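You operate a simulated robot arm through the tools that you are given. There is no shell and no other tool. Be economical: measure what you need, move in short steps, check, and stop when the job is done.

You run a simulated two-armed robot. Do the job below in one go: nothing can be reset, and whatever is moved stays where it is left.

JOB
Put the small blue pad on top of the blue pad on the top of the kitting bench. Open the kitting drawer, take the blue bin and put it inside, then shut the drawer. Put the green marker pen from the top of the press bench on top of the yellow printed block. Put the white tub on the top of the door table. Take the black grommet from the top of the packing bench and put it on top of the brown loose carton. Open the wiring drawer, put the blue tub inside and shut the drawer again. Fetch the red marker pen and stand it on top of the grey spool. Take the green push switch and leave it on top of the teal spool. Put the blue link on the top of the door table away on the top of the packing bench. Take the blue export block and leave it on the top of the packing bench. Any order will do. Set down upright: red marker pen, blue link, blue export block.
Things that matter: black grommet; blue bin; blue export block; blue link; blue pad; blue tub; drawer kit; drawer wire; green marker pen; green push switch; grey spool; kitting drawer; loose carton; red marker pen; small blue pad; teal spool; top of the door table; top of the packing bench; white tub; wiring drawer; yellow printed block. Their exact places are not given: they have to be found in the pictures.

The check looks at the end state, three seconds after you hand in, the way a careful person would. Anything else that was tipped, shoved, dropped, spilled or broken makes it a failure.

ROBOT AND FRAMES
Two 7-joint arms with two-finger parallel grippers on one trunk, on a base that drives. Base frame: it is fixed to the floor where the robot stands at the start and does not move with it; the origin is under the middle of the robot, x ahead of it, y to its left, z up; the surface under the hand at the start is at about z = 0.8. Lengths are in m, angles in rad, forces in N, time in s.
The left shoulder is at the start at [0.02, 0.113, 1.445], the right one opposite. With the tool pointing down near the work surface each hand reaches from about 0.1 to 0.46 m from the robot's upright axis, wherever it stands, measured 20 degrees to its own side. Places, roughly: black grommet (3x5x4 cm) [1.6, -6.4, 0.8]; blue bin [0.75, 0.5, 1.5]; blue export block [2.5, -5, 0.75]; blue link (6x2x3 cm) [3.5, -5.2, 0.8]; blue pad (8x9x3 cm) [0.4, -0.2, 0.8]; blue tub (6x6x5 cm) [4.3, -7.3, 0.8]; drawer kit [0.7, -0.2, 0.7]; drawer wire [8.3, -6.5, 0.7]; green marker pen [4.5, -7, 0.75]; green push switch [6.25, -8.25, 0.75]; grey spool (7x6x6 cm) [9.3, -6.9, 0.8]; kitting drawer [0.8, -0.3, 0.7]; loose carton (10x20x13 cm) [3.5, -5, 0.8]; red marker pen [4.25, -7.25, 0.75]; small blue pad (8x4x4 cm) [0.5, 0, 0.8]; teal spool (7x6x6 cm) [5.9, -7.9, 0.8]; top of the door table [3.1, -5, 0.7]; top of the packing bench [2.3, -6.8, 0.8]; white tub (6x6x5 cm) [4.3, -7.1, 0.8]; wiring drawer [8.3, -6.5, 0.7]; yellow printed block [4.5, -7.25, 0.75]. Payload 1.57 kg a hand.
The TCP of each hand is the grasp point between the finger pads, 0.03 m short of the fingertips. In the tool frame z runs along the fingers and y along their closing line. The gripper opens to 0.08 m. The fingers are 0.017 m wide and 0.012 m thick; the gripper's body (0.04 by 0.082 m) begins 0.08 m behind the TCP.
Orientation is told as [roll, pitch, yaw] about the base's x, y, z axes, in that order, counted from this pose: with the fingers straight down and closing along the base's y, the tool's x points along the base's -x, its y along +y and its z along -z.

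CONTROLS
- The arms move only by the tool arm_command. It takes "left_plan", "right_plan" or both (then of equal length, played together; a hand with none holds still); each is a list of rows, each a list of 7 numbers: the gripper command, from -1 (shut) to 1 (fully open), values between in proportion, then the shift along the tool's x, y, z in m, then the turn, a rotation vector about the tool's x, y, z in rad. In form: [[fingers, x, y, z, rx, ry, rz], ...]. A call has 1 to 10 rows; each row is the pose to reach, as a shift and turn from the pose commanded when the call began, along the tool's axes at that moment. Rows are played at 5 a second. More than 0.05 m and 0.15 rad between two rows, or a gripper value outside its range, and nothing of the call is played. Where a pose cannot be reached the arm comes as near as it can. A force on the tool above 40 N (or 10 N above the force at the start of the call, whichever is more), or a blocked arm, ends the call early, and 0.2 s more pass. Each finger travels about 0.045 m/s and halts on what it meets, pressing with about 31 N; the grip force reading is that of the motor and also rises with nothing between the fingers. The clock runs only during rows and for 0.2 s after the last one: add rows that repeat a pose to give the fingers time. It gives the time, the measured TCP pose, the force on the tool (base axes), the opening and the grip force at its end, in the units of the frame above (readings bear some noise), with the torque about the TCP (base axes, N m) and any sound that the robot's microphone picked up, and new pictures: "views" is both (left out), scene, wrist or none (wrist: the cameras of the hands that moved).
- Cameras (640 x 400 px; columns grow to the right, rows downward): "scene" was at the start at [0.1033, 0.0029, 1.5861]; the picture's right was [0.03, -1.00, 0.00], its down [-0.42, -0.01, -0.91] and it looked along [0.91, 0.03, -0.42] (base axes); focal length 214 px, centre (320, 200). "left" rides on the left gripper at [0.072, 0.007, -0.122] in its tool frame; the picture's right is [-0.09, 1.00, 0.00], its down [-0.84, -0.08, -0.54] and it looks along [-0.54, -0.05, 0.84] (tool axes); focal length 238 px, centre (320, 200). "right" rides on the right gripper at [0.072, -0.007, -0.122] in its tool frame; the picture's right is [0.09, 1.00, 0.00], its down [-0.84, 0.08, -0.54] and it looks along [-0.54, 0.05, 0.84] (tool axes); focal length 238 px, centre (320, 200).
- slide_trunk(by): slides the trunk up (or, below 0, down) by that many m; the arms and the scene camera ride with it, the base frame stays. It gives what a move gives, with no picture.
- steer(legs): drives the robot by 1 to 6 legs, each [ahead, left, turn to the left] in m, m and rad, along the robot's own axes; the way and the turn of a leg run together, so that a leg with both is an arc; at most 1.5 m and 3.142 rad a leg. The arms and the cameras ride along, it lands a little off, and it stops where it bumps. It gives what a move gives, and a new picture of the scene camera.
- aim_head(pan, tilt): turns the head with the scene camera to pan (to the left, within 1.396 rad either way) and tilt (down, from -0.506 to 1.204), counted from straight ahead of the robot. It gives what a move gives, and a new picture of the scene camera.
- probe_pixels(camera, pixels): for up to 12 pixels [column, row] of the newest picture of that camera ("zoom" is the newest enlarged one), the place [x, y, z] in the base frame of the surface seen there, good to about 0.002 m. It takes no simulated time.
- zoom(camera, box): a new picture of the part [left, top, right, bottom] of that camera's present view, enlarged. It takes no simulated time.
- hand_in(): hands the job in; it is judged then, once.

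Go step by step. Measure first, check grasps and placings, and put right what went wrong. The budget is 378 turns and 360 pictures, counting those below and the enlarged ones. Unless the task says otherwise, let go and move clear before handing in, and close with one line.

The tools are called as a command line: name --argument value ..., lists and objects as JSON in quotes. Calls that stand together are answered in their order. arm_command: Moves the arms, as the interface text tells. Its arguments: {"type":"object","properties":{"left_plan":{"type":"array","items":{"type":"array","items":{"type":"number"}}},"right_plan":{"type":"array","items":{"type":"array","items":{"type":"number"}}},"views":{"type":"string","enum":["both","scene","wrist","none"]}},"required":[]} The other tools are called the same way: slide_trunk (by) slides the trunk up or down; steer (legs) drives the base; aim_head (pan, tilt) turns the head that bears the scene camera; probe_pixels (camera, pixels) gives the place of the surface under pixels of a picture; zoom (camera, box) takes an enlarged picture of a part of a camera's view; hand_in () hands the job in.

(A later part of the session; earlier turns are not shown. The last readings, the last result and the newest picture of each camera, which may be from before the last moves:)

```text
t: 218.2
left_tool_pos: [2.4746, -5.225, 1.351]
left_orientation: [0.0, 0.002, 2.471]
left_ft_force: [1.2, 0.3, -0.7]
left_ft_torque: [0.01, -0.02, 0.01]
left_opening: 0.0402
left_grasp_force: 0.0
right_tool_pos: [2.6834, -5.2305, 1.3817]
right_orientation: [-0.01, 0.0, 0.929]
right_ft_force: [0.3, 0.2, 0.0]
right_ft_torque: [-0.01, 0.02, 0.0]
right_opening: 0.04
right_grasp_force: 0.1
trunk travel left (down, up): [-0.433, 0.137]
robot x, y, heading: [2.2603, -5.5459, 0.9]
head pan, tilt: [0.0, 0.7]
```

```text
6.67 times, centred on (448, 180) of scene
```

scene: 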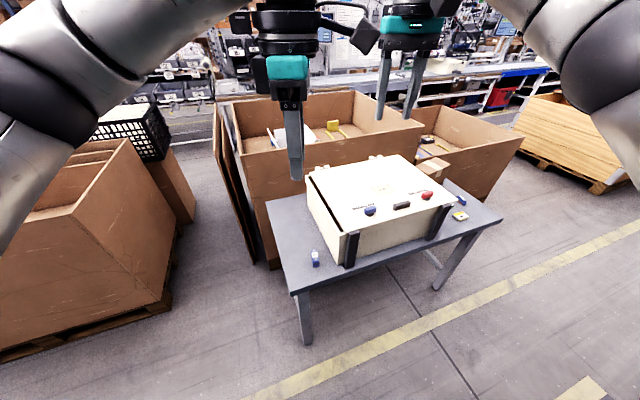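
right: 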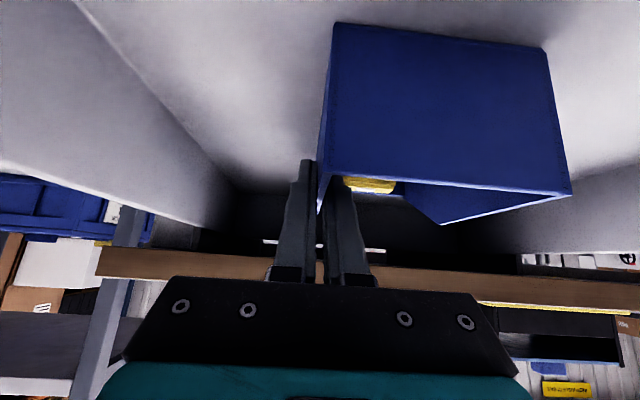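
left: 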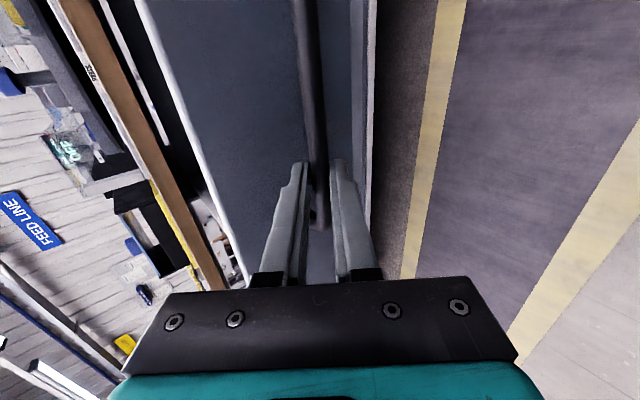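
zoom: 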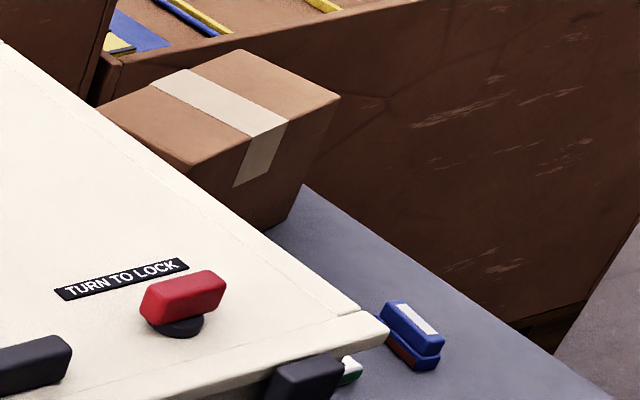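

The carton is at (3.47,-5.09), the blue link at (3.456,-5.25). I set up for the export block with the left hand: turn left wrist to straight, raise the right hand, then move the base.

arm_command --left_plan '[[1, 0, 0, 0, 0, 0, 0.15], [1, 0, 0, 0, 0, 0, 0.3], [1, 0, 0, 0, 0, 0, 0.45], [1, 0, 0, 0, 0, 0, 0.6], [1, 0, 0, 0, 0, 0, 0.75], [1, 0, 0, 0, 0, 0, 0.9], [1, 0, 0, 0, 0, 0, 1.05], [1, 0, 0, 0, 0, 0, 1.2], [1, 0, 0, 0, 0, 0, 1.35], [1, 0, 0, 0, 0, 0, 1.5]]' --right_plan '[[1, 0, 0, -0.02, 0, 0, 0], [1, 0, 0, -0.04, 0, 0, 0], [1, 0, 0, -0.06, 0, 0, 0], [1, 0, 0, -0.08, 0, 0, 0], [1, 0, 0, -0.1, 0, 0, 0], [1, 0, 0, -0.12, 0, 0, 0], [1, 0, 0, -0.12, 0, 0, 0], [1, 0, 0, -0.12, 0, 0, 0], [1, 0, 0, -0.12, 0, 0, 0], [1, 0, 0, -0.12, 0, 0, 0]]' --views "none"

steer --legs '[[0, 0, 0.354], [0.13, -0.35, 0]]'

slide_trunk --by -0.4

aim_head --pan 0.15 --tilt 0.8

```text
t: 220.4
left_tool_pos: [2.4744, -5.2255, 1.35]
left_orientation: [-0.002, -0.001, 0.968]
left_ft_force: [0.5, -0.4, 1.0]
left_ft_torque: [-0.01, -0.03, -0.02]
left_opening: 0.08
left_grasp_force: 0.1
right_tool_pos: [2.6635, -5.2404, 1.4815]
right_orientation: [-0.01, 0.002, 0.931]
right_ft_force: [0.4, 0.3, 0.1]
right_ft_torque: [0.03, -0.02, -0.03]
right_opening: 0.08
right_grasp_force: 0.1
right hand out of reach, approached as far as the arm can: row 4, 5, 6, 7, 8, 9, 10
trunk travel left (down, up): [-0.433, 0.137]
robot x, y, heading: [2.2689, -5.5412, 0.897]
head pan, tilt: [0.0, 0.7]
```

```text
t: 223.8
left_tool_pos: [2.7237, -5.1567, 1.3512]
left_orientation: [0.001, 0.001, 1.328]
left_ft_force: [1.1, -0.3, -1.1]
left_ft_torque: [0.02, -0.02, 0.01]
left_opening: 0.0801
left_grasp_force: 0.2
right_tool_pos: [2.9051, -5.1051, 1.4808]
right_orientation: [-0.01, 0.001, 1.29]
right_ft_force: [0.4, -0.5, -0.5]
right_ft_torque: [-0.03, 0.0, 0.01]
right_opening: 0.0801
right_grasp_force: 0.0
trunk travel left (down, up): [-0.433, 0.137]
robot x, y, heading: [2.6359, -5.5259, 1.254]
head pan, tilt: [0.0, 0.7]
```

scene: 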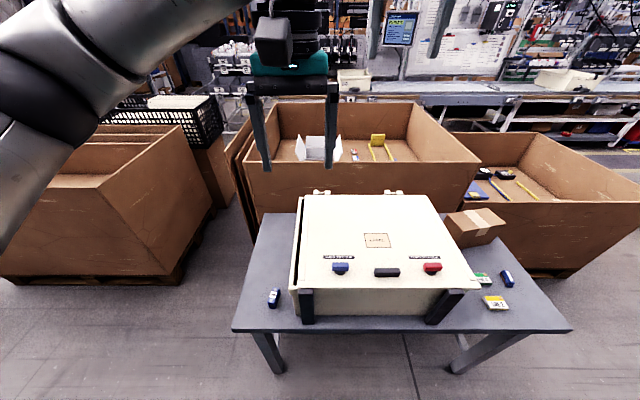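

```text
t: 227.2
left_tool_pos: [2.7239, -5.1562, 0.9743]
left_orientation: [-0.02, -0.017, 1.328]
left_ft_force: [-1.6, -0.5, 7.1]
left_ft_torque: [-0.08, -0.16, -0.09]
left_opening: 0.0785
left_grasp_force: 0.0
right_tool_pos: [2.9037, -5.1059, 1.0945]
right_orientation: [-0.01, 0.003, 1.288]
right_ft_force: [-0.8, 0.1, -0.1]
right_ft_torque: [0.01, 0.03, -0.03]
right_opening: 0.0801
right_grasp_force: 0.0
trunk travel left (down, up): [-0.048, 0.522]
robot x, y, heading: [2.6349, -5.5274, 1.261]
head pan, tilt: [0.0, 0.7]
stopped: the force on the tool passed its limit at 49 N (the readings are from after the stop); the commanded pose is now the measured one
```

```text
t: 227.9
left_tool_pos: [2.7233, -5.1562, 0.9735]
left_orientation: [-0.019, -0.018, 1.329]
left_ft_force: [-2.5, 0.6, 11.9]
left_ft_torque: [-0.08, -0.42, -0.15]
left_opening: 0.0786
left_grasp_force: 0.1
right_tool_pos: [2.904, -5.1054, 1.0968]
right_orientation: [-0.013, -0.001, 1.29]
right_ft_force: [0.4, -0.2, 0.3]
right_ft_torque: [-0.01, 0.02, 0.02]
right_opening: 0.0801
right_grasp_force: 0.0
trunk travel left (down, up): [-0.048, 0.522]
robot x, y, heading: [2.6348, -5.5247, 1.258]
head pan, tilt: [0.15, 0.799]
```

scene: 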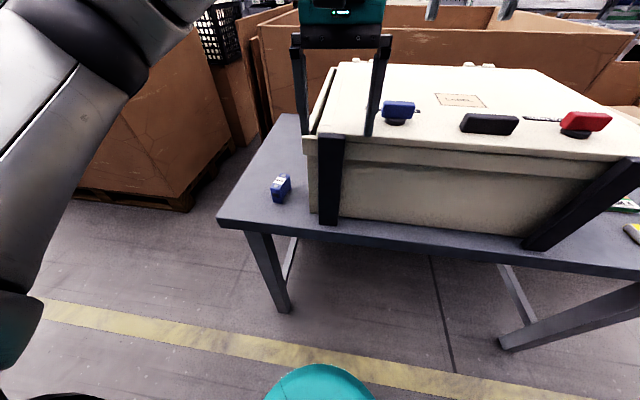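

The left fingertip pressed on the cream box's lid and the trunk stopped. I raise back at once and check that the box is unharmed.

slide_trunk --by 0.06

zoom --camera "scene" --box '[220, 40, 460, 190]'

```text
t: 228.9
left_tool_pos: [2.7238, -5.1554, 1.0339]
left_orientation: [-0.018, -0.016, 1.329]
left_ft_force: [0.4, -0.4, 0.0]
left_ft_torque: [-0.01, -0.01, -0.02]
left_opening: 0.0799
left_grasp_force: 0.1
right_tool_pos: [2.9031, -5.1034, 1.1571]
right_orientation: [-0.012, 0.002, 1.288]
right_ft_force: [0.1, -0.3, 0.5]
right_ft_torque: [0.05, 0.01, 0.01]
right_opening: 0.0798
right_grasp_force: 0.1
trunk travel left (down, up): [-0.108, 0.462]
robot x, y, heading: [2.6358, -5.5264, 1.257]
head pan, tilt: [0.15, 0.799]
```

```text
2.67 times, centred on (340, 115) of scene
```

zoom: 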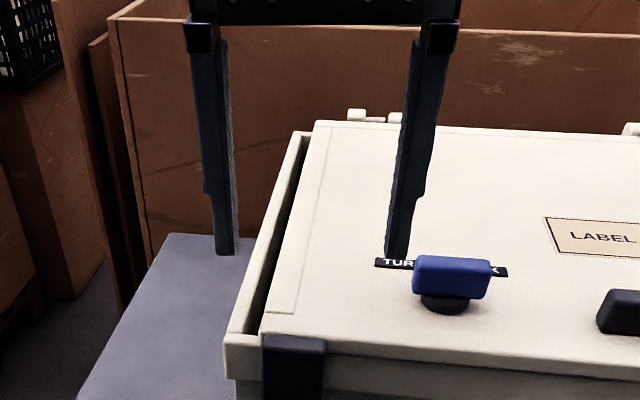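

The box looks fine. Now measure the export block at (281,188).

zoom --camera "scene" --box '[256, 172, 304, 202]'

```text
13.33 times, centred on (280, 187) of scene
```

zoom: 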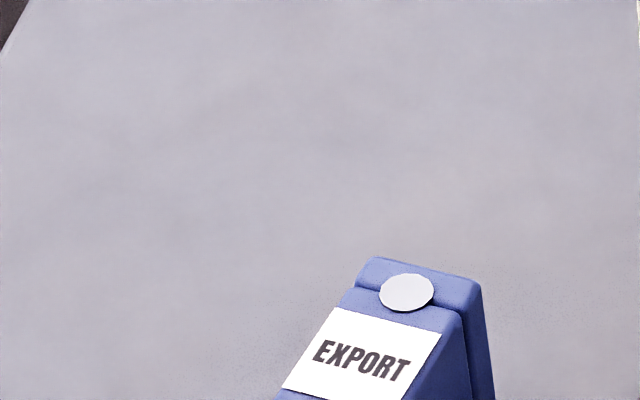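

zoom --camera "scene" --box '[256, 182, 304, 212]'

```text
13.33 times, centred on (280, 197) of scene
```

zoom: 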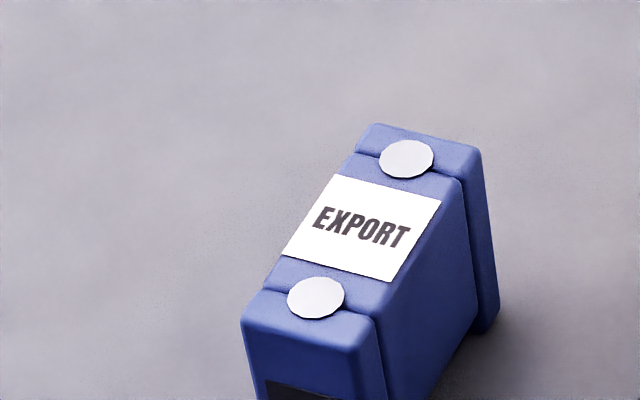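

probe_pixels --camera "zoom" --pixels '[[368, 130], [472, 150], [248, 308], [370, 335], [362, 228], [405, 158], [315, 298], [480, 330]]'

```text
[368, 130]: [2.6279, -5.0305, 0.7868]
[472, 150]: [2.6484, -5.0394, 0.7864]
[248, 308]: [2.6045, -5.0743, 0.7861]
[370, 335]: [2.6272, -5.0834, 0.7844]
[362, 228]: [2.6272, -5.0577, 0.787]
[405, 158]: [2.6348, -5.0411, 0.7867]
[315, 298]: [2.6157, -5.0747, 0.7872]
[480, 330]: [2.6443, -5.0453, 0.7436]
```

The block's centre is (2.627,-5.057), top 0.787, 2.3 cm thick, long axis at 62°. I come 5 cm closer, then place the left hand above it.

steer --legs '[[0.05, 0, 0]]'

arm_command --left_plan '[[0, -0.005, 0.03, 0, -0.005, 0.004, 0.06], [0, -0.01, 0.06, 0, -0.009, 0.008, 0.12], [0, -0.015, 0.09, 0, -0.014, 0.012, 0.19], [0, -0.0217, 0.121, 0, -0.018, 0.016, 0.249], [0, -0.0217, 0.121, 0, -0.018, 0.016, 0.249]]' --views "wrist"

```text
t: 229.8
left_tool_pos: [2.7388, -5.1079, 1.0328]
left_orientation: [-0.019, -0.015, 1.329]
left_ft_force: [-0.4, 0.1, 0.4]
left_ft_torque: [-0.01, -0.01, -0.02]
left_opening: 0.0799
left_grasp_force: 0.1
right_tool_pos: [2.9203, -5.0557, 1.1554]
right_orientation: [-0.012, 0.001, 1.288]
right_ft_force: [0.0, 0.1, 0.1]
right_ft_torque: [-0.01, -0.02, -0.02]
right_opening: 0.0801
right_grasp_force: 0.1
trunk travel left (down, up): [-0.108, 0.462]
robot x, y, heading: [2.6542, -5.4775, 1.255]
head pan, tilt: [0.15, 0.799]
```

scene: 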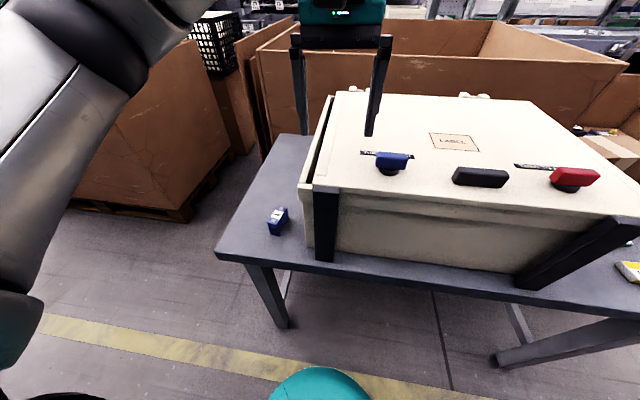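

```text
t: 231.0
left_tool_pos: [2.6273, -5.0586, 1.0324]
left_orientation: [0.002, -0.001, 1.078]
left_ft_force: [-0.1, 0.9, -1.0]
left_ft_torque: [-0.01, -0.02, 0.02]
left_opening: 0.0397
left_grasp_force: 0.1
right_tool_pos: [2.9194, -5.057, 1.1559]
right_orientation: [-0.012, 0.001, 1.288]
right_ft_force: [0.2, -0.8, 0.0]
right_ft_torque: [0.01, 0.03, 0.03]
right_opening: 0.0799
right_grasp_force: 0.0
trunk travel left (down, up): [-0.108, 0.462]
robot x, y, heading: [2.6494, -5.4768, 1.256]
head pan, tilt: [0.15, 0.799]
```

left: 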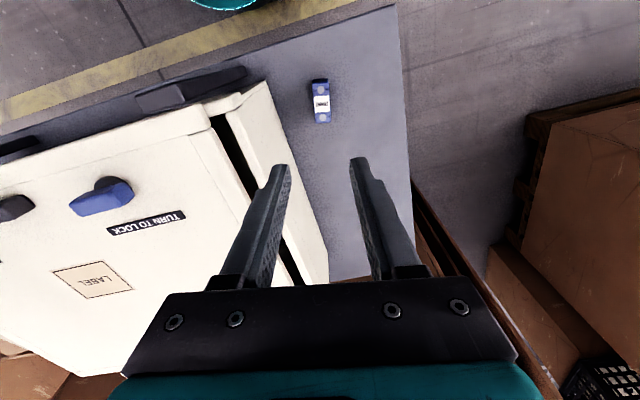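

Check the clearance between the block and the cream box's left side for the gripper body.

probe_pixels --camera "scene" --pixels '[[304, 182], [306, 210], [310, 245], [322, 120], [316, 186], [275, 222], [330, 97]]'

probe_pixels --camera "left" --pixels '[[262, 90], [280, 140], [322, 250], [320, 100], [315, 82], [325, 82], [327, 120], [318, 121]]'

```text
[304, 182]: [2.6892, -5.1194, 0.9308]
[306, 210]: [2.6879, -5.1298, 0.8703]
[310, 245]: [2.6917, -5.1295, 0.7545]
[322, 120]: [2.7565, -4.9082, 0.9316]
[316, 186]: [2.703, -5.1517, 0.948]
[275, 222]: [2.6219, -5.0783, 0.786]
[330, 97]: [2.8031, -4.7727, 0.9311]
```

```text
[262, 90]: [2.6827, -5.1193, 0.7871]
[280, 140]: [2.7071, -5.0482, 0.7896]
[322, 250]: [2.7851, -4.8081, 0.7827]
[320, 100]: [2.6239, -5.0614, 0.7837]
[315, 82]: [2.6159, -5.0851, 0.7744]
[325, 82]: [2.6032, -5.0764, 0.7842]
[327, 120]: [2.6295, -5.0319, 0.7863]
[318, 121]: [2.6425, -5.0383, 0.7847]
```

Clearance 0.078 m is enough. Descend and grip the block.

arm_command --left_plan '[[0, 0, 0.002, 0.05, 0, 0, 0], [0, 0, 0.002, 0.1, 0, 0, 0], [0, 0, 0.002, 0.15, 0, 0, 0], [0, 0, 0.002, 0.2, 0, 0, 0], [0, 0, 0.002, 0.235, 0, 0, 0], [0, 0, 0.002, 0.254, 0, 0, 0], [-1, 0, 0.002, 0.254, 0, 0, 0], [-1, 0, 0.002, 0.254, 0, 0, 0], [-1, 0, 0.002, 0.254, 0, 0, 0]]' --views "wrist"

```text
t: 233.0
left_tool_pos: [2.6266, -5.0564, 0.7777]
left_orientation: [0.002, -0.003, 1.078]
left_ft_force: [0.2, 0.1, 0.1]
left_ft_torque: [0.0, -0.01, 0.02]
left_opening: 0.0233
left_grasp_force: 30.8
right_tool_pos: [2.9198, -5.0561, 1.1572]
right_orientation: [-0.009, 0.002, 1.288]
right_ft_force: [0.2, 0.6, -0.1]
right_ft_torque: [0.01, 0.03, -0.03]
right_opening: 0.08
right_grasp_force: 0.0
trunk travel left (down, up): [-0.108, 0.462]
robot x, y, heading: [2.6496, -5.4802, 1.254]
head pan, tilt: [0.15, 0.799]
```

left: 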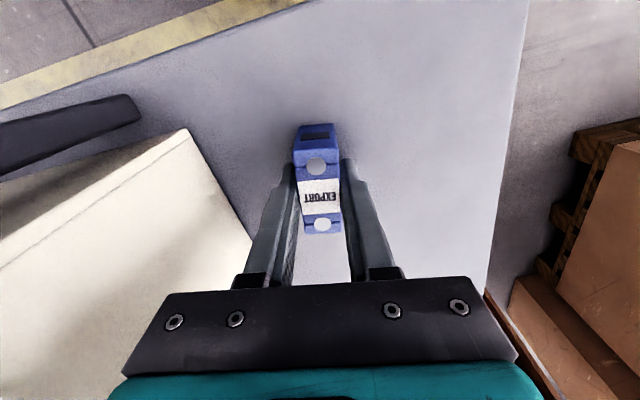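

Gripped. Lift well clear and strafe right 0.55 toward the blue link.

arm_command --left_plan '[[-1, 0, 0, -0.02, 0, 0, 0], [-1, 0, 0, -0.07, 0, 0, 0], [-1, 0, 0, -0.12, 0, 0, 0], [-1, 0, 0, -0.17, 0, 0, 0], [-1, 0, 0, -0.22, 0, 0, 0], [-1, 0, 0, -0.27, 0, 0, 0], [-1, 0, 0, -0.32, 0, 0, 0], [-1, 0.05, 0, -0.34, 0, 0, 0]]' --views "none"

steer --legs '[[0, -0.55, 0]]'

aim_head --pan -0.3 --tilt 0.8

```text
refused: row 8 steps farther than a row can; nothing moved
```

```text
t: 234.1
left_tool_pos: [2.6538, -5.0653, 0.7777]
left_orientation: [0.013, 0.004, 1.089]
left_ft_force: [-1.3, -0.8, 0.4]
left_ft_torque: [-0.03, -0.17, -0.02]
left_opening: 0.023
left_grasp_force: 30.8
right_tool_pos: [2.9543, -5.068, 1.1555]
right_orientation: [-0.01, 0.003, 1.289]
right_ft_force: [0.6, 0.5, 0.6]
right_ft_torque: [-0.02, 0.02, -0.01]
right_opening: 0.08
right_grasp_force: 0.1
trunk travel left (down, up): [-0.108, 0.462]
robot x, y, heading: [2.6902, -5.4925, 1.255]
head pan, tilt: [0.15, 0.799]
stopped in leg 1: the force on the tool passed its limit at 54 N (the readings are from after the stop); the commanded pose is now the measured one
```

scene: 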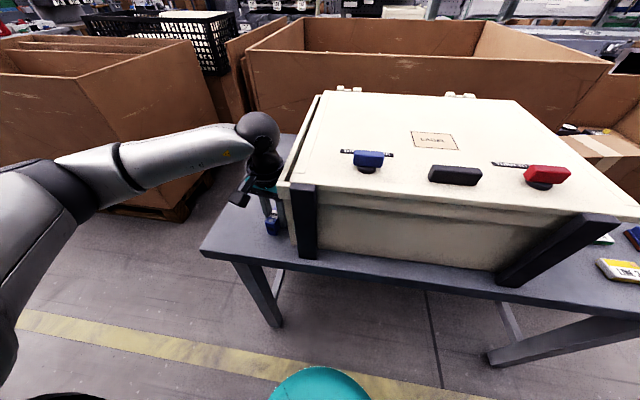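

```text
t: 235.0
left_tool_pos: [2.6535, -5.0652, 0.7759]
left_orientation: [0.015, 0.006, 1.089]
left_ft_force: [-1.6, -0.6, -0.1]
left_ft_torque: [-0.02, -0.25, 0.02]
left_opening: 0.023
left_grasp_force: 31.1
right_tool_pos: [2.9556, -5.0677, 1.1563]
right_orientation: [-0.01, 0.001, 1.286]
right_ft_force: [0.1, -0.3, 0.0]
right_ft_torque: [0.03, -0.04, 0.0]
right_opening: 0.0801
right_grasp_force: 0.0
trunk travel left (down, up): [-0.108, 0.462]
robot x, y, heading: [2.6884, -5.4903, 1.255]
head pan, tilt: [-0.3, 0.799]
```

scene: 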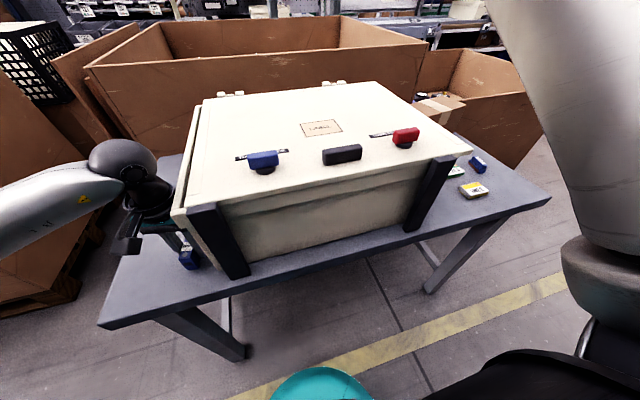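

My refused lift let the drive bump the hand against the cream box. I check whether the box shifted, then step back left before lifting.

probe_pixels --camera "scene" --pixels '[[174, 211], [205, 104], [470, 153], [380, 84], [263, 156], [405, 132]]'

steer --legs '[[0, 0.03, 0]]'

```text
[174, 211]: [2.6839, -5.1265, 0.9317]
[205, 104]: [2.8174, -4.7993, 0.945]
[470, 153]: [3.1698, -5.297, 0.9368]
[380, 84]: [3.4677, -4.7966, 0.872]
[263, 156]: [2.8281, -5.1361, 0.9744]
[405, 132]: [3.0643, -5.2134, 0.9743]
```

```text
t: 235.8
left_tool_pos: [2.6248, -5.057, 0.7769]
left_orientation: [0.013, 0.006, 1.089]
left_ft_force: [-0.8, -0.5, 0.3]
left_ft_torque: [0.0, -0.02, -0.02]
left_opening: 0.0231
left_grasp_force: 31.0
right_tool_pos: [2.9257, -5.0584, 1.1564]
right_orientation: [-0.012, 0.001, 1.288]
right_ft_force: [-0.2, 0.7, -0.2]
right_ft_torque: [0.0, 0.02, -0.02]
right_opening: 0.0801
right_grasp_force: 0.2
trunk travel left (down, up): [-0.108, 0.462]
robot x, y, heading: [2.6622, -5.4771, 1.254]
head pan, tilt: [-0.3, 0.799]
```

scene: 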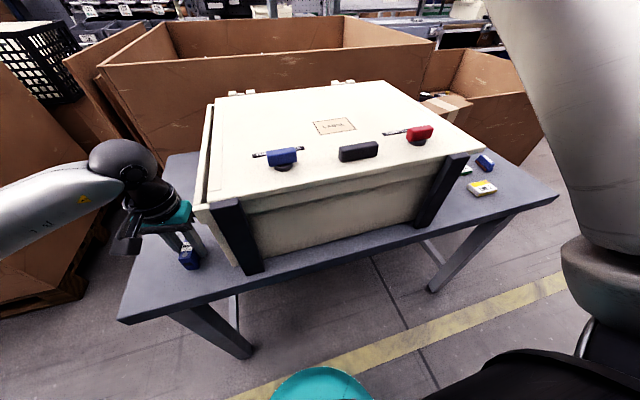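

The box did not shift. Now lift properly.

arm_command --left_plan '[[-1, 0, 0.003, -0.03, 0, 0, 0], [-1, 0, 0.005, -0.075, 0, 0, 0], [-1, 0, 0.005, -0.12, 0, 0, 0], [-1, 0, 0.005, -0.165, 0, 0, 0], [-1, 0, 0.005, -0.21, 0, 0, 0], [-1, 0, 0.005, -0.255, 0, 0, 0], [-1, 0, 0.005, -0.3, 0, 0, 0], [-1, 0, 0.005, -0.335, 0, 0, 0]]' --views "wrist"

```text
t: 237.6
left_tool_pos: [2.6266, -5.0552, 1.1126]
left_orientation: [0.014, 0.005, 1.086]
left_ft_force: [-0.6, 0.5, -0.4]
left_ft_torque: [0.01, 0.01, 0.02]
left_opening: 0.0231
left_grasp_force: 30.9
right_tool_pos: [2.9265, -5.0587, 1.1548]
right_orientation: [-0.01, 0.001, 1.289]
right_ft_force: [0.7, 1.1, -0.4]
right_ft_torque: [0.01, 0.01, -0.01]
right_opening: 0.0802
right_grasp_force: 0.2
trunk travel left (down, up): [-0.108, 0.462]
robot x, y, heading: [2.6562, -5.4803, 1.259]
head pan, tilt: [-0.3, 0.799]
```

left: 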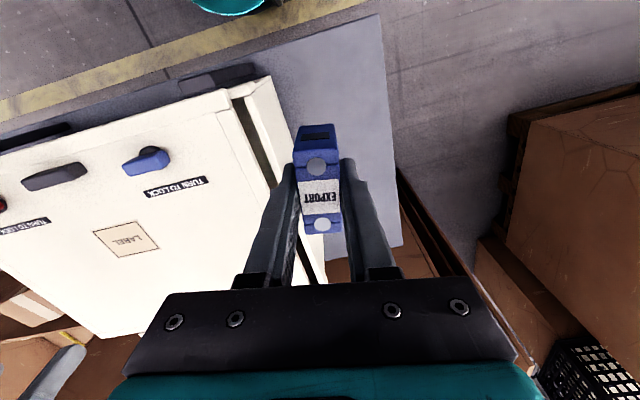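

Held firmly at 1.11. Now strafe right 0.55 (block and hands above everything).

steer --legs '[[0, -0.55, 0]]'

zoom --camera "scene" --box '[300, 80, 460, 180]'

```text
t: 240.8
left_tool_pos: [3.1512, -5.2259, 1.1126]
left_orientation: [0.013, 0.005, 1.084]
left_ft_force: [0.1, 0.0, -0.2]
left_ft_torque: [-0.04, -0.01, 0.02]
left_opening: 0.023
left_grasp_force: 30.5
right_tool_pos: [3.4517, -5.2305, 1.1561]
right_orientation: [-0.01, 0.001, 1.283]
right_ft_force: [-0.8, -0.1, 0.8]
right_ft_torque: [-0.03, 0.02, 0.03]
right_opening: 0.0798
right_grasp_force: 0.1
trunk travel left (down, up): [-0.108, 0.462]
robot x, y, heading: [3.1867, -5.6519, 1.251]
head pan, tilt: [-0.3, 0.799]
```

scene: 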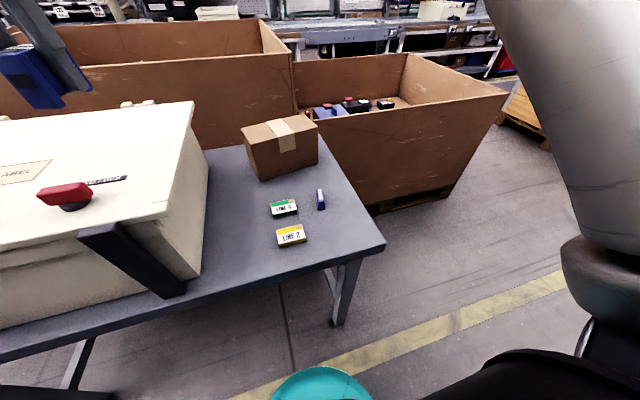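

```text
4.00 times, centred on (380, 130) of scene
```

zoom: 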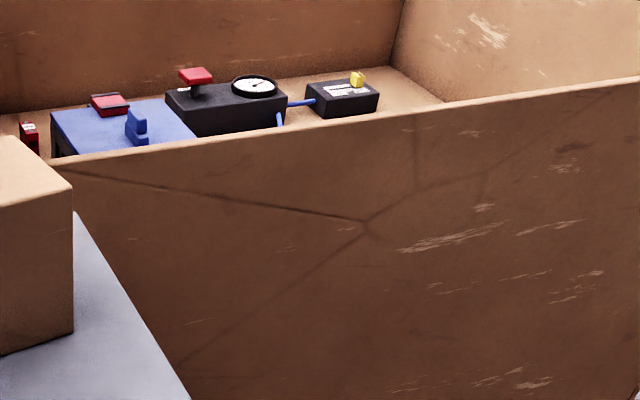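

The link is at (320,200), with the LINE blocks to its left. Zoom on it.

zoom --camera "scene" --box '[256, 170, 352, 230]'

```text
6.67 times, centred on (304, 200) of scene
```

zoom: 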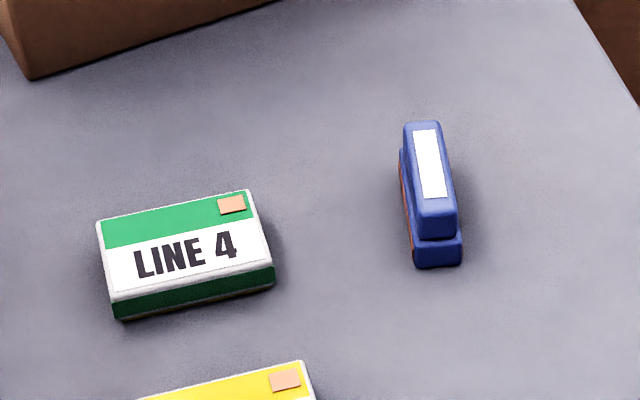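

probe_pixels --camera "zoom" --pixels '[[408, 126], [438, 126], [420, 212], [453, 210], [430, 165], [420, 252], [458, 250], [404, 220], [500, 200]]'

```text
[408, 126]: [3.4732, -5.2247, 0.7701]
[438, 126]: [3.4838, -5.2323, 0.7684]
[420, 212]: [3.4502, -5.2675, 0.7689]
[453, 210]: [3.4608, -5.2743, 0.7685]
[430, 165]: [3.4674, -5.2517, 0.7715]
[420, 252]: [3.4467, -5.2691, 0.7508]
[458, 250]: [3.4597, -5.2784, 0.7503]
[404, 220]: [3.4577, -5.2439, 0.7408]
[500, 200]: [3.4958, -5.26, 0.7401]
```

Link centre (3.467,-5.25), long axis 62°, top 0.771. Move the right hand over it.

arm_command --right_plan '[[0, 0.005, -0.007, 0.04, 0, 0, 0.07], [0, 0.01, -0.014, 0.08, 0, 0, 0.14], [0, 0.0144, -0.0202, 0.12, 0, 0, 0.208], [0, 0.0144, -0.0202, 0.16, 0, 0, 0.208], [0, 0.0144, -0.0202, 0.206, 0, 0, 0.208]]' --views "wrist"

```text
t: 242.0
left_tool_pos: [3.1499, -5.2256, 1.1117]
left_orientation: [0.015, 0.004, 1.083]
left_ft_force: [-0.6, -0.3, 0.3]
left_ft_torque: [0.03, -0.01, 0.0]
left_opening: 0.0231
left_grasp_force: 30.9
right_tool_pos: [3.4671, -5.2501, 0.949]
right_orientation: [-0.011, -0.001, 1.076]
right_ft_force: [-0.3, -0.7, -0.7]
right_ft_torque: [-0.01, 0.0, 0.0]
right_opening: 0.0399
right_grasp_force: 0.0
trunk travel left (down, up): [-0.108, 0.462]
robot x, y, heading: [3.1802, -5.6521, 1.251]
head pan, tilt: [-0.3, 0.799]
```

right: 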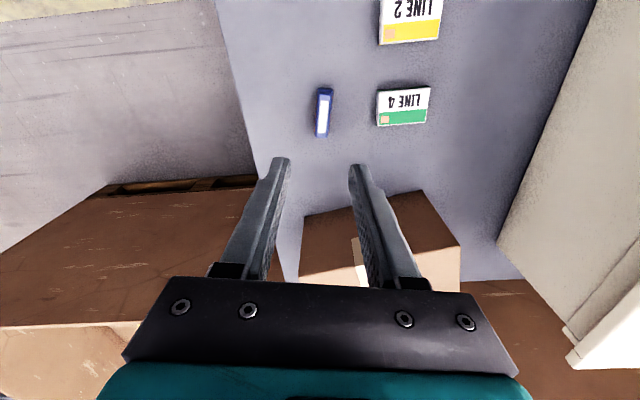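

probe_pixels --camera "right" --pixels '[[326, 93], [323, 112], [320, 133], [325, 103], [322, 122]]'

```text
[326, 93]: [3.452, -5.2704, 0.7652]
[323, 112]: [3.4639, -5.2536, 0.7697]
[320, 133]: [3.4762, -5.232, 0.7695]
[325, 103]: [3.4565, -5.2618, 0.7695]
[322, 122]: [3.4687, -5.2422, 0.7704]
```

arm_command --right_plan '[[0, 0.002, 0.002, 0.045, 0, 0, 0.05], [0, 0.002, 0.002, 0.09, 0, 0, 0.05], [0, 0.002, 0.002, 0.135, 0, 0, 0.05], [0, 0.002, 0.002, 0.16, 0, 0, 0.05], [0, 0.002, 0.002, 0.172, 0, 0, 0.05], [-1, 0.002, 0.002, 0.172, 0, 0, 0.05], [-1, 0.002, 0.002, 0.172, 0, 0, 0.05], [-1, 0.002, 0.002, 0.172, 0, 0, 0.05], [-1, 0.002, 0.002, 0.172, 0, 0, 0.05]]' --views "wrist"

```text
t: 244.0
left_tool_pos: [3.1515, -5.2259, 1.112]
left_orientation: [0.016, 0.005, 1.084]
left_ft_force: [0.4, 0.2, -0.4]
left_ft_torque: [0.02, 0.02, 0.01]
left_opening: 0.0229
left_grasp_force: 30.6
right_tool_pos: [3.4682, -5.2523, 0.7787]
right_orientation: [-0.01, -0.002, 1.026]
right_ft_force: [0.1, 0.1, 0.8]
right_ft_torque: [0.02, 0.0, -0.02]
right_opening: 0.0175
right_grasp_force: 30.9
trunk travel left (down, up): [-0.108, 0.462]
robot x, y, heading: [3.1834, -5.6543, 1.25]
head pan, tilt: [-0.3, 0.799]
```

right: 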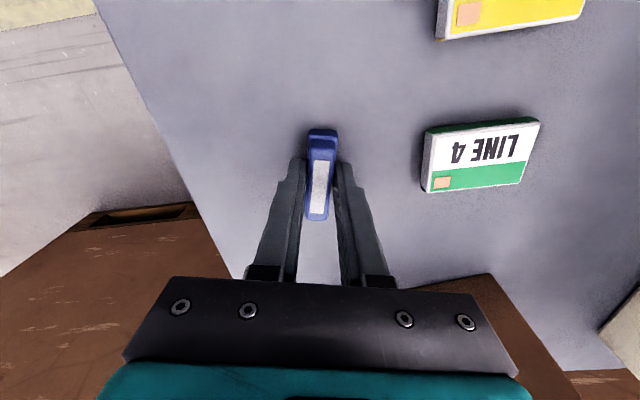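

Gripped (17.5 mm). Lift.

arm_command --right_plan '[[-1, 0, 0, -0.04, 0, 0, 0], [-1, 0, 0, -0.085, 0, 0, 0], [-1, 0, 0, -0.13, 0, 0, 0], [-1, 0, 0, -0.175, 0, 0, 0], [-1, 0, 0, -0.22, 0, 0, 0], [-1, 0, 0, -0.265, 0, 0, 0], [-1, 0, 0, -0.31, 0, 0, 0]]' --views "wrist"

```text
t: 245.6
left_tool_pos: [3.1513, -5.2271, 1.1123]
left_orientation: [0.016, 0.004, 1.085]
left_ft_force: [-1.3, 0.6, 0.3]
left_ft_torque: [-0.05, -0.01, 0.0]
left_opening: 0.023
left_grasp_force: 30.3
right_tool_pos: [3.4629, -5.2542, 1.0887]
right_orientation: [-0.009, -0.001, 1.027]
right_ft_force: [0.8, -1.0, 0.3]
right_ft_torque: [-0.01, 0.0, 0.01]
right_opening: 0.0177
right_grasp_force: 31.6
trunk travel left (down, up): [-0.108, 0.462]
robot x, y, heading: [3.1787, -5.6561, 1.252]
head pan, tilt: [-0.3, 0.799]
```

right: 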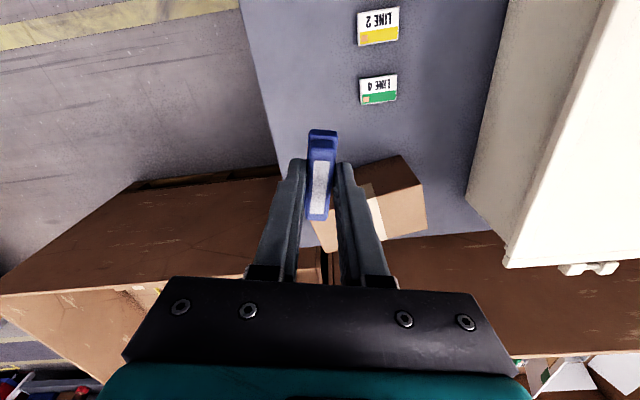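

Both items held. Back into the aisle, raise the trunk, and turn round to the packing bench.

slide_trunk --by 0.25

steer --legs '[[-0.3, 0, 0], [0, 0, -1.6], [0.6, 0, 0], [0, 0, -1.54]]'

aim_head --pan 0.0 --tilt 0.65

```text
t: 248.2
left_tool_pos: [3.1504, -5.2256, 1.361]
left_orientation: [0.014, 0.006, 1.083]
left_ft_force: [-0.1, -0.3, -0.9]
left_ft_torque: [0.01, -0.02, -0.01]
left_opening: 0.0229
left_grasp_force: 31.2
right_tool_pos: [3.4634, -5.2534, 1.3372]
right_orientation: [-0.01, -0.002, 1.026]
right_ft_force: [-0.9, -0.6, -0.2]
right_ft_torque: [-0.01, -0.02, 0.02]
right_opening: 0.0176
right_grasp_force: 30.9
trunk travel left (down, up): [-0.358, 0.212]
robot x, y, heading: [3.1804, -5.6535, 1.25]
head pan, tilt: [-0.3, 0.799]
```

```text
t: 260.8
left_tool_pos: [3.6946, -6.5675, 1.3626]
left_orientation: [0.014, 0.005, -2.034]
left_ft_force: [0.2, -0.2, -0.4]
left_ft_torque: [-0.02, 0.0, 0.02]
left_opening: 0.023
left_grasp_force: 31.0
right_tool_pos: [3.38, -6.5479, 1.3369]
right_orientation: [-0.011, -0.002, -2.09]
right_ft_force: [-0.2, -0.3, -1.0]
right_ft_torque: [-0.03, -0.02, 0.03]
right_opening: 0.0176
right_grasp_force: 30.9
trunk travel left (down, up): [-0.358, 0.212]
robot x, y, heading: [3.6503, -6.1438, -1.861]
head pan, tilt: [-0.3, 0.799]
```

scene: 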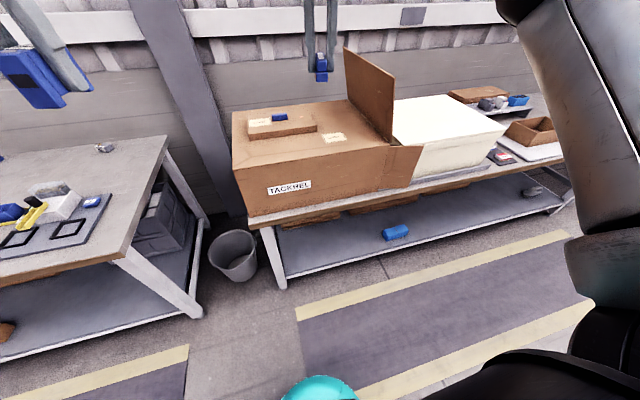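

```text
t: 261.6
left_tool_pos: [3.6936, -6.5683, 1.3614]
left_orientation: [0.015, 0.004, -2.033]
left_ft_force: [-0.5, 0.6, 0.0]
left_ft_torque: [0.02, 0.0, 0.01]
left_opening: 0.0229
left_grasp_force: 30.7
right_tool_pos: [3.3802, -6.5473, 1.3371]
right_orientation: [-0.011, -0.002, -2.093]
right_ft_force: [0.1, 0.1, 0.2]
right_ft_torque: [0.02, -0.01, 0.03]
right_opening: 0.0177
right_grasp_force: 31.2
trunk travel left (down, up): [-0.358, 0.212]
robot x, y, heading: [3.6541, -6.1438, -1.866]
head pan, tilt: [0.0, 0.649]
```

scene: 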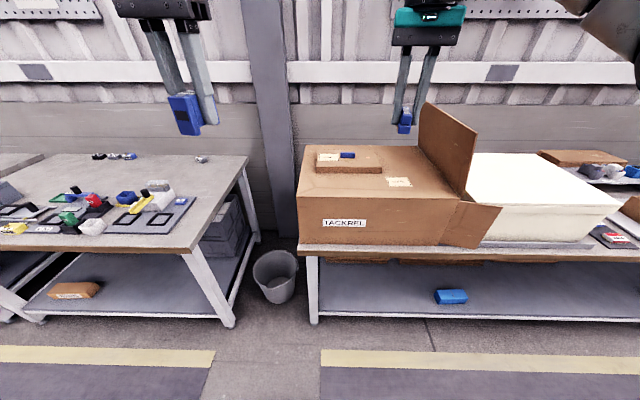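

The packing bench is the right one; its free space is at its right end. Strafe right 1.4 and look.

steer --legs '[[0, -1.4, -0.02], [0, -0.35, 0]]'

```text
t: 270.4
left_tool_pos: [2.0204, -6.0416, 1.3622]
left_orientation: [0.013, 0.005, -2.055]
left_ft_force: [-0.6, -0.5, -0.2]
left_ft_torque: [-0.01, -0.02, 0.0]
left_opening: 0.0234
left_grasp_force: 30.8
right_tool_pos: [1.7075, -6.0147, 1.3373]
right_orientation: [-0.011, -0.002, -2.113]
right_ft_force: [0.1, -0.4, -1.6]
right_ft_torque: [0.02, -0.02, -0.01]
right_opening: 0.0175
right_grasp_force: 31.1
trunk travel left (down, up): [-0.358, 0.212]
robot x, y, heading: [1.9878, -5.6166, -1.882]
head pan, tilt: [0.0, 0.649]
```

scene: 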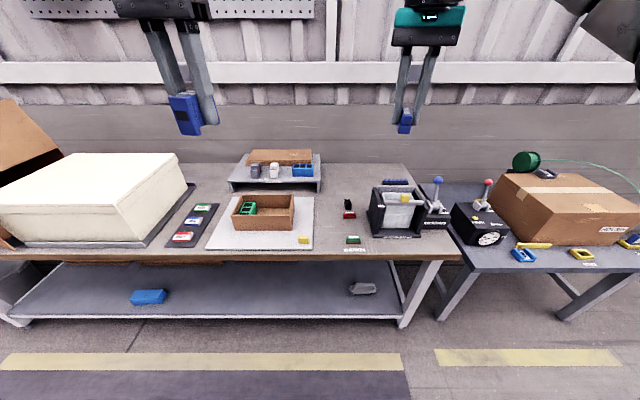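

zoom --camera "scene" --box '[200, 140, 456, 300]'

zoom --camera "scene" --box '[320, 170, 448, 250]'

```text
2.50 times, centred on (328, 220) of scene
```

zoom: 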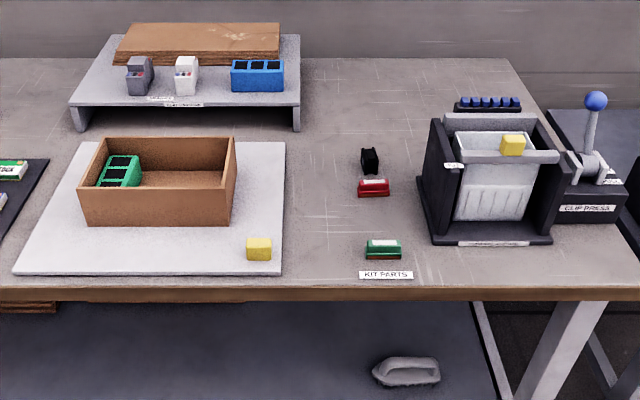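

```text
5.00 times, centred on (384, 210) of scene
```

zoom: 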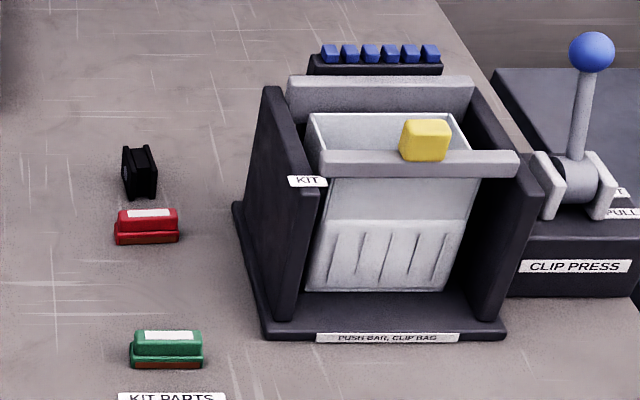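

The black grommet stands at zoom (140,172). Measure it and the free spots left of it.

probe_pixels --camera "zoom" --pixels '[[122, 150], [150, 148], [132, 192], [156, 190], [140, 168], [60, 200], [60, 300], [60, 120], [180, 90], [116, 238], [205, 360], [235, 205]]'

probe_pixels --camera "scene" --pixels '[[330, 208], [332, 236], [338, 176], [314, 200], [315, 245], [330, 258], [320, 185]]'

```text
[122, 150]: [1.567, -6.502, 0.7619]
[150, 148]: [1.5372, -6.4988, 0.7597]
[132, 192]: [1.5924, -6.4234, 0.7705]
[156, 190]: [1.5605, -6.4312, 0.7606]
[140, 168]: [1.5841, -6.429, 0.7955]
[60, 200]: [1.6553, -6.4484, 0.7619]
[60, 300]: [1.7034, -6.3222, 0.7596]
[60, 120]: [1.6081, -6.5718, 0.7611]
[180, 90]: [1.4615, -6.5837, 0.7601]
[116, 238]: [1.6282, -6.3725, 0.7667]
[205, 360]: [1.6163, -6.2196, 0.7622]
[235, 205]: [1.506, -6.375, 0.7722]
```

```text
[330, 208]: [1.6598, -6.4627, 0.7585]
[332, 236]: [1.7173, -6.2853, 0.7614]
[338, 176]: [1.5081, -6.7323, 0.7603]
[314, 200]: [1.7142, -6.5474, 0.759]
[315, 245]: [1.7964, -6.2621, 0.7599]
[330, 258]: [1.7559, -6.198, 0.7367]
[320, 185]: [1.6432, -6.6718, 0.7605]
```

Bench top z 0.760; the strip between the tray (d≈3.68) and the small parts is free. I'll set the link at about (1.66,-6.43)… first drive up to the bench.

steer --legs '[[0.42, 0.08, -0.009]]'

slide_trunk --by -0.25

aim_head --pan 0.0 --tilt 0.9

```text
t: 273.1
left_tool_pos: [1.9609, -6.4675, 1.3628]
left_orientation: [0.014, 0.006, -2.063]
left_ft_force: [-1.1, -0.3, 0.2]
left_ft_torque: [-0.02, 0.04, -0.02]
left_opening: 0.0227
left_grasp_force: 31.2
right_tool_pos: [1.6484, -6.4384, 1.3365]
right_orientation: [-0.009, -0.002, -2.122]
right_ft_force: [0.1, -0.6, -0.4]
right_ft_torque: [-0.04, 0.05, 0.05]
right_opening: 0.0176
right_grasp_force: 31.5
trunk travel left (down, up): [-0.358, 0.212]
robot x, y, heading: [1.933, -6.0381, -1.892]
head pan, tilt: [0.0, 0.649]
```

scene: 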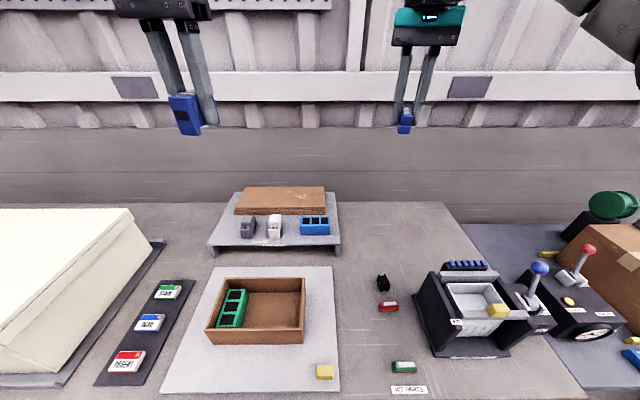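

```text
t: 275.6
left_tool_pos: [1.9614, -6.4674, 1.1122]
left_orientation: [0.015, 0.004, -2.062]
left_ft_force: [-0.4, 0.1, -0.4]
left_ft_torque: [0.03, -0.02, 0.02]
left_opening: 0.023
left_grasp_force: 31.2
right_tool_pos: [1.6475, -6.4374, 1.0879]
right_orientation: [-0.011, -0.002, -2.121]
right_ft_force: [-0.5, -0.2, 0.2]
right_ft_torque: [-0.02, -0.02, -0.01]
right_opening: 0.0176
right_grasp_force: 31.1
trunk travel left (down, up): [-0.108, 0.462]
robot x, y, heading: [1.9319, -6.0408, -1.889]
head pan, tilt: [0.0, 0.649]
```

```text
t: 276.4
left_tool_pos: [1.9604, -6.467, 1.1124]
left_orientation: [0.013, 0.007, -2.064]
left_ft_force: [0.4, 1.0, -0.3]
left_ft_torque: [0.03, -0.04, -0.01]
left_opening: 0.023
left_grasp_force: 30.7
right_tool_pos: [1.6467, -6.4369, 1.0872]
right_orientation: [-0.009, -0.002, -2.121]
right_ft_force: [0.1, 0.3, -1.2]
right_ft_torque: [0.0, -0.03, -0.01]
right_opening: 0.0178
right_grasp_force: 31.4
trunk travel left (down, up): [-0.108, 0.462]
robot x, y, heading: [1.9346, -6.041, -1.898]
head pan, tilt: [0.0, 0.901]
```

scene: 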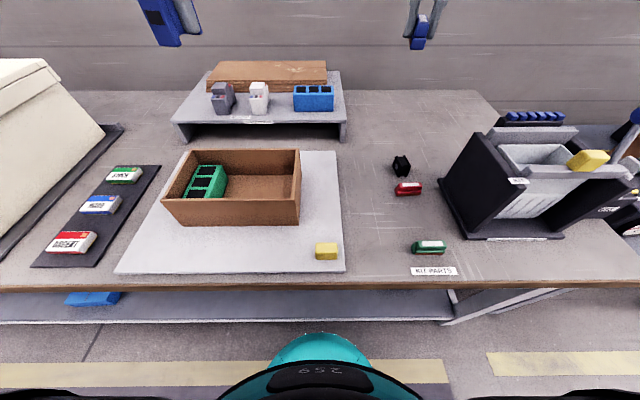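

The right hand is nearly over its spot. Shift 2 cm left and lower the link to the bench.

arm_command --right_plan '[[-1, 0.005, 0.0214, 0.04, 0, 0, 0], [-1, 0.005, 0.0214, 0.085, 0, 0, 0], [-1, 0.005, 0.0214, 0.13, 0, 0, 0], [-1, 0.005, 0.0214, 0.175, 0, 0, 0], [-1, 0.005, 0.0214, 0.22, 0, 0, 0], [-1, 0.005, 0.0214, 0.26, 0, 0, 0], [-1, 0.005, 0.0214, 0.28, 0, 0, 0], [-1, 0.005, 0.0214, 0.285, 0, 0, 0]]' --views "wrist"

```text
t: 278.2
left_tool_pos: [1.962, -6.4662, 1.1115]
left_orientation: [0.013, 0.005, -2.063]
left_ft_force: [0.3, 0.0, -0.3]
left_ft_torque: [0.0, 0.02, 0.01]
left_opening: 0.0233
left_grasp_force: 31.1
right_tool_pos: [1.6663, -6.4439, 0.802]
right_orientation: [-0.01, -0.002, -2.122]
right_ft_force: [0.6, 0.0, 0.5]
right_ft_torque: [-0.01, 0.02, -0.01]
right_opening: 0.0175
right_grasp_force: 31.2
trunk travel left (down, up): [-0.108, 0.462]
robot x, y, heading: [1.9333, -6.0394, -1.9]
head pan, tilt: [0.0, 0.901]
```

right: 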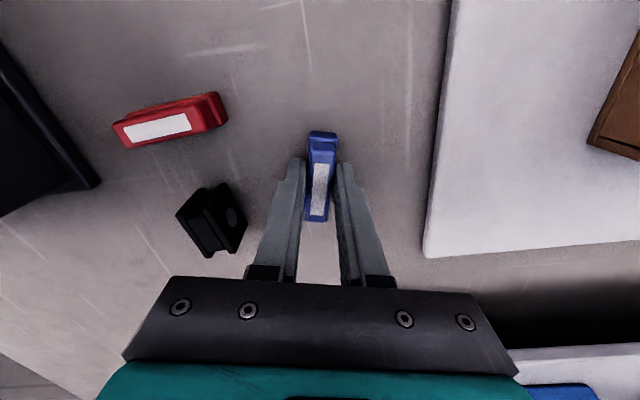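

Lower the last millimetres and release with a small opening.

arm_command --right_plan '[[-1, 0, 0, 0.0015, 0, 0, 0], [-1, 0, 0, 0.003, 0, 0, 0], [-0.1, 0, 0, 0.003, 0, 0, 0], [-0.1, 0, 0, 0.003, 0, 0, 0], [-0.1, 0, 0, -0.02, 0, 0, 0], [-0.1, 0, 0, -0.06, 0, 0, 0], [-0.1, 0, 0, -0.105, 0, 0, 0], [-0.1, 0, 0, -0.15, 0, 0, 0], [-0.1, 0, 0, -0.195, 0, 0, 0], [-0.1, 0, 0, -0.24, 0, 0, 0]]' --views "wrist"

```text
t: 280.4
left_tool_pos: [1.9606, -6.4659, 1.1117]
left_orientation: [0.014, 0.005, -2.063]
left_ft_force: [0.4, -0.3, -0.3]
left_ft_torque: [-0.03, 0.02, -0.01]
left_opening: 0.0231
left_grasp_force: 31.7
right_tool_pos: [1.6677, -6.4428, 1.0415]
right_orientation: [-0.012, 0.001, -2.122]
right_ft_force: [0.6, -0.1, 0.2]
right_ft_torque: [-0.01, -0.02, -0.01]
right_opening: 0.036
right_grasp_force: 0.0
trunk travel left (down, up): [-0.108, 0.462]
robot x, y, heading: [1.9298, -6.0397, -1.897]
head pan, tilt: [0.0, 0.901]
```

right: 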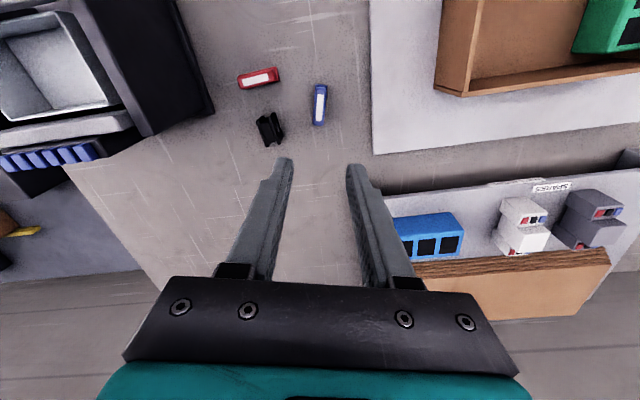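

The link stands. The right hand is free, so I can take the grommet right here at (270,128). Zoom.

zoom --camera "right" --box '[230, 90, 326, 150]'

```text
6.67 times, centred on (278, 120) of right
```

zoom: 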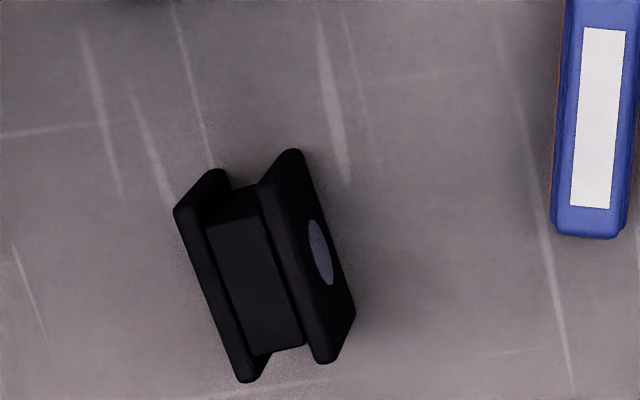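

probe_pixels --camera "zoom" --pixels '[[180, 210], [245, 375], [262, 190], [322, 358], [300, 155], [215, 175], [250, 280], [352, 320], [220, 240]]'

```text
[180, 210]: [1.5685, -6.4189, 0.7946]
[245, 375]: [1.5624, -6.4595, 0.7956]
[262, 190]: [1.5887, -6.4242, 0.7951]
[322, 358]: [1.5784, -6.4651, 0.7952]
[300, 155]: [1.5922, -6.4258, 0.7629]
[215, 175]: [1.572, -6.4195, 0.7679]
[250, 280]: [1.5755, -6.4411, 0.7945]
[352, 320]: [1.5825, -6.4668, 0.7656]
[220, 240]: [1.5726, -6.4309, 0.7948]
```

The grommet's centre is (1.5755,-6.442), 2.7 cm across its flanges. First I place the export block: raise the right hand and strafe right 0.25.

arm_command --right_plan '[[0, 0, 0, -0.04, 0, 0, 0], [0, 0.02, 0, -0.08, 0, 0, 0], [0, 0.04, 0, -0.1, 0, 0, 0]]' --views "none"

```text
t: 281.2
left_tool_pos: [1.961, -6.4666, 1.1118]
left_orientation: [0.012, 0.006, -2.064]
left_ft_force: [0.9, -0.2, -1.2]
left_ft_torque: [-0.02, 0.0, -0.01]
left_opening: 0.023
left_grasp_force: 30.7
right_tool_pos: [1.6923, -6.4093, 1.1423]
right_orientation: [-0.01, -0.001, -2.121]
right_ft_force: [0.8, -0.4, -0.6]
right_ft_torque: [0.0, 0.03, -0.01]
right_opening: 0.0401
right_grasp_force: 0.1
trunk travel left (down, up): [-0.108, 0.462]
robot x, y, heading: [1.9331, -6.0424, -1.896]
head pan, tilt: [0.0, 0.901]
```

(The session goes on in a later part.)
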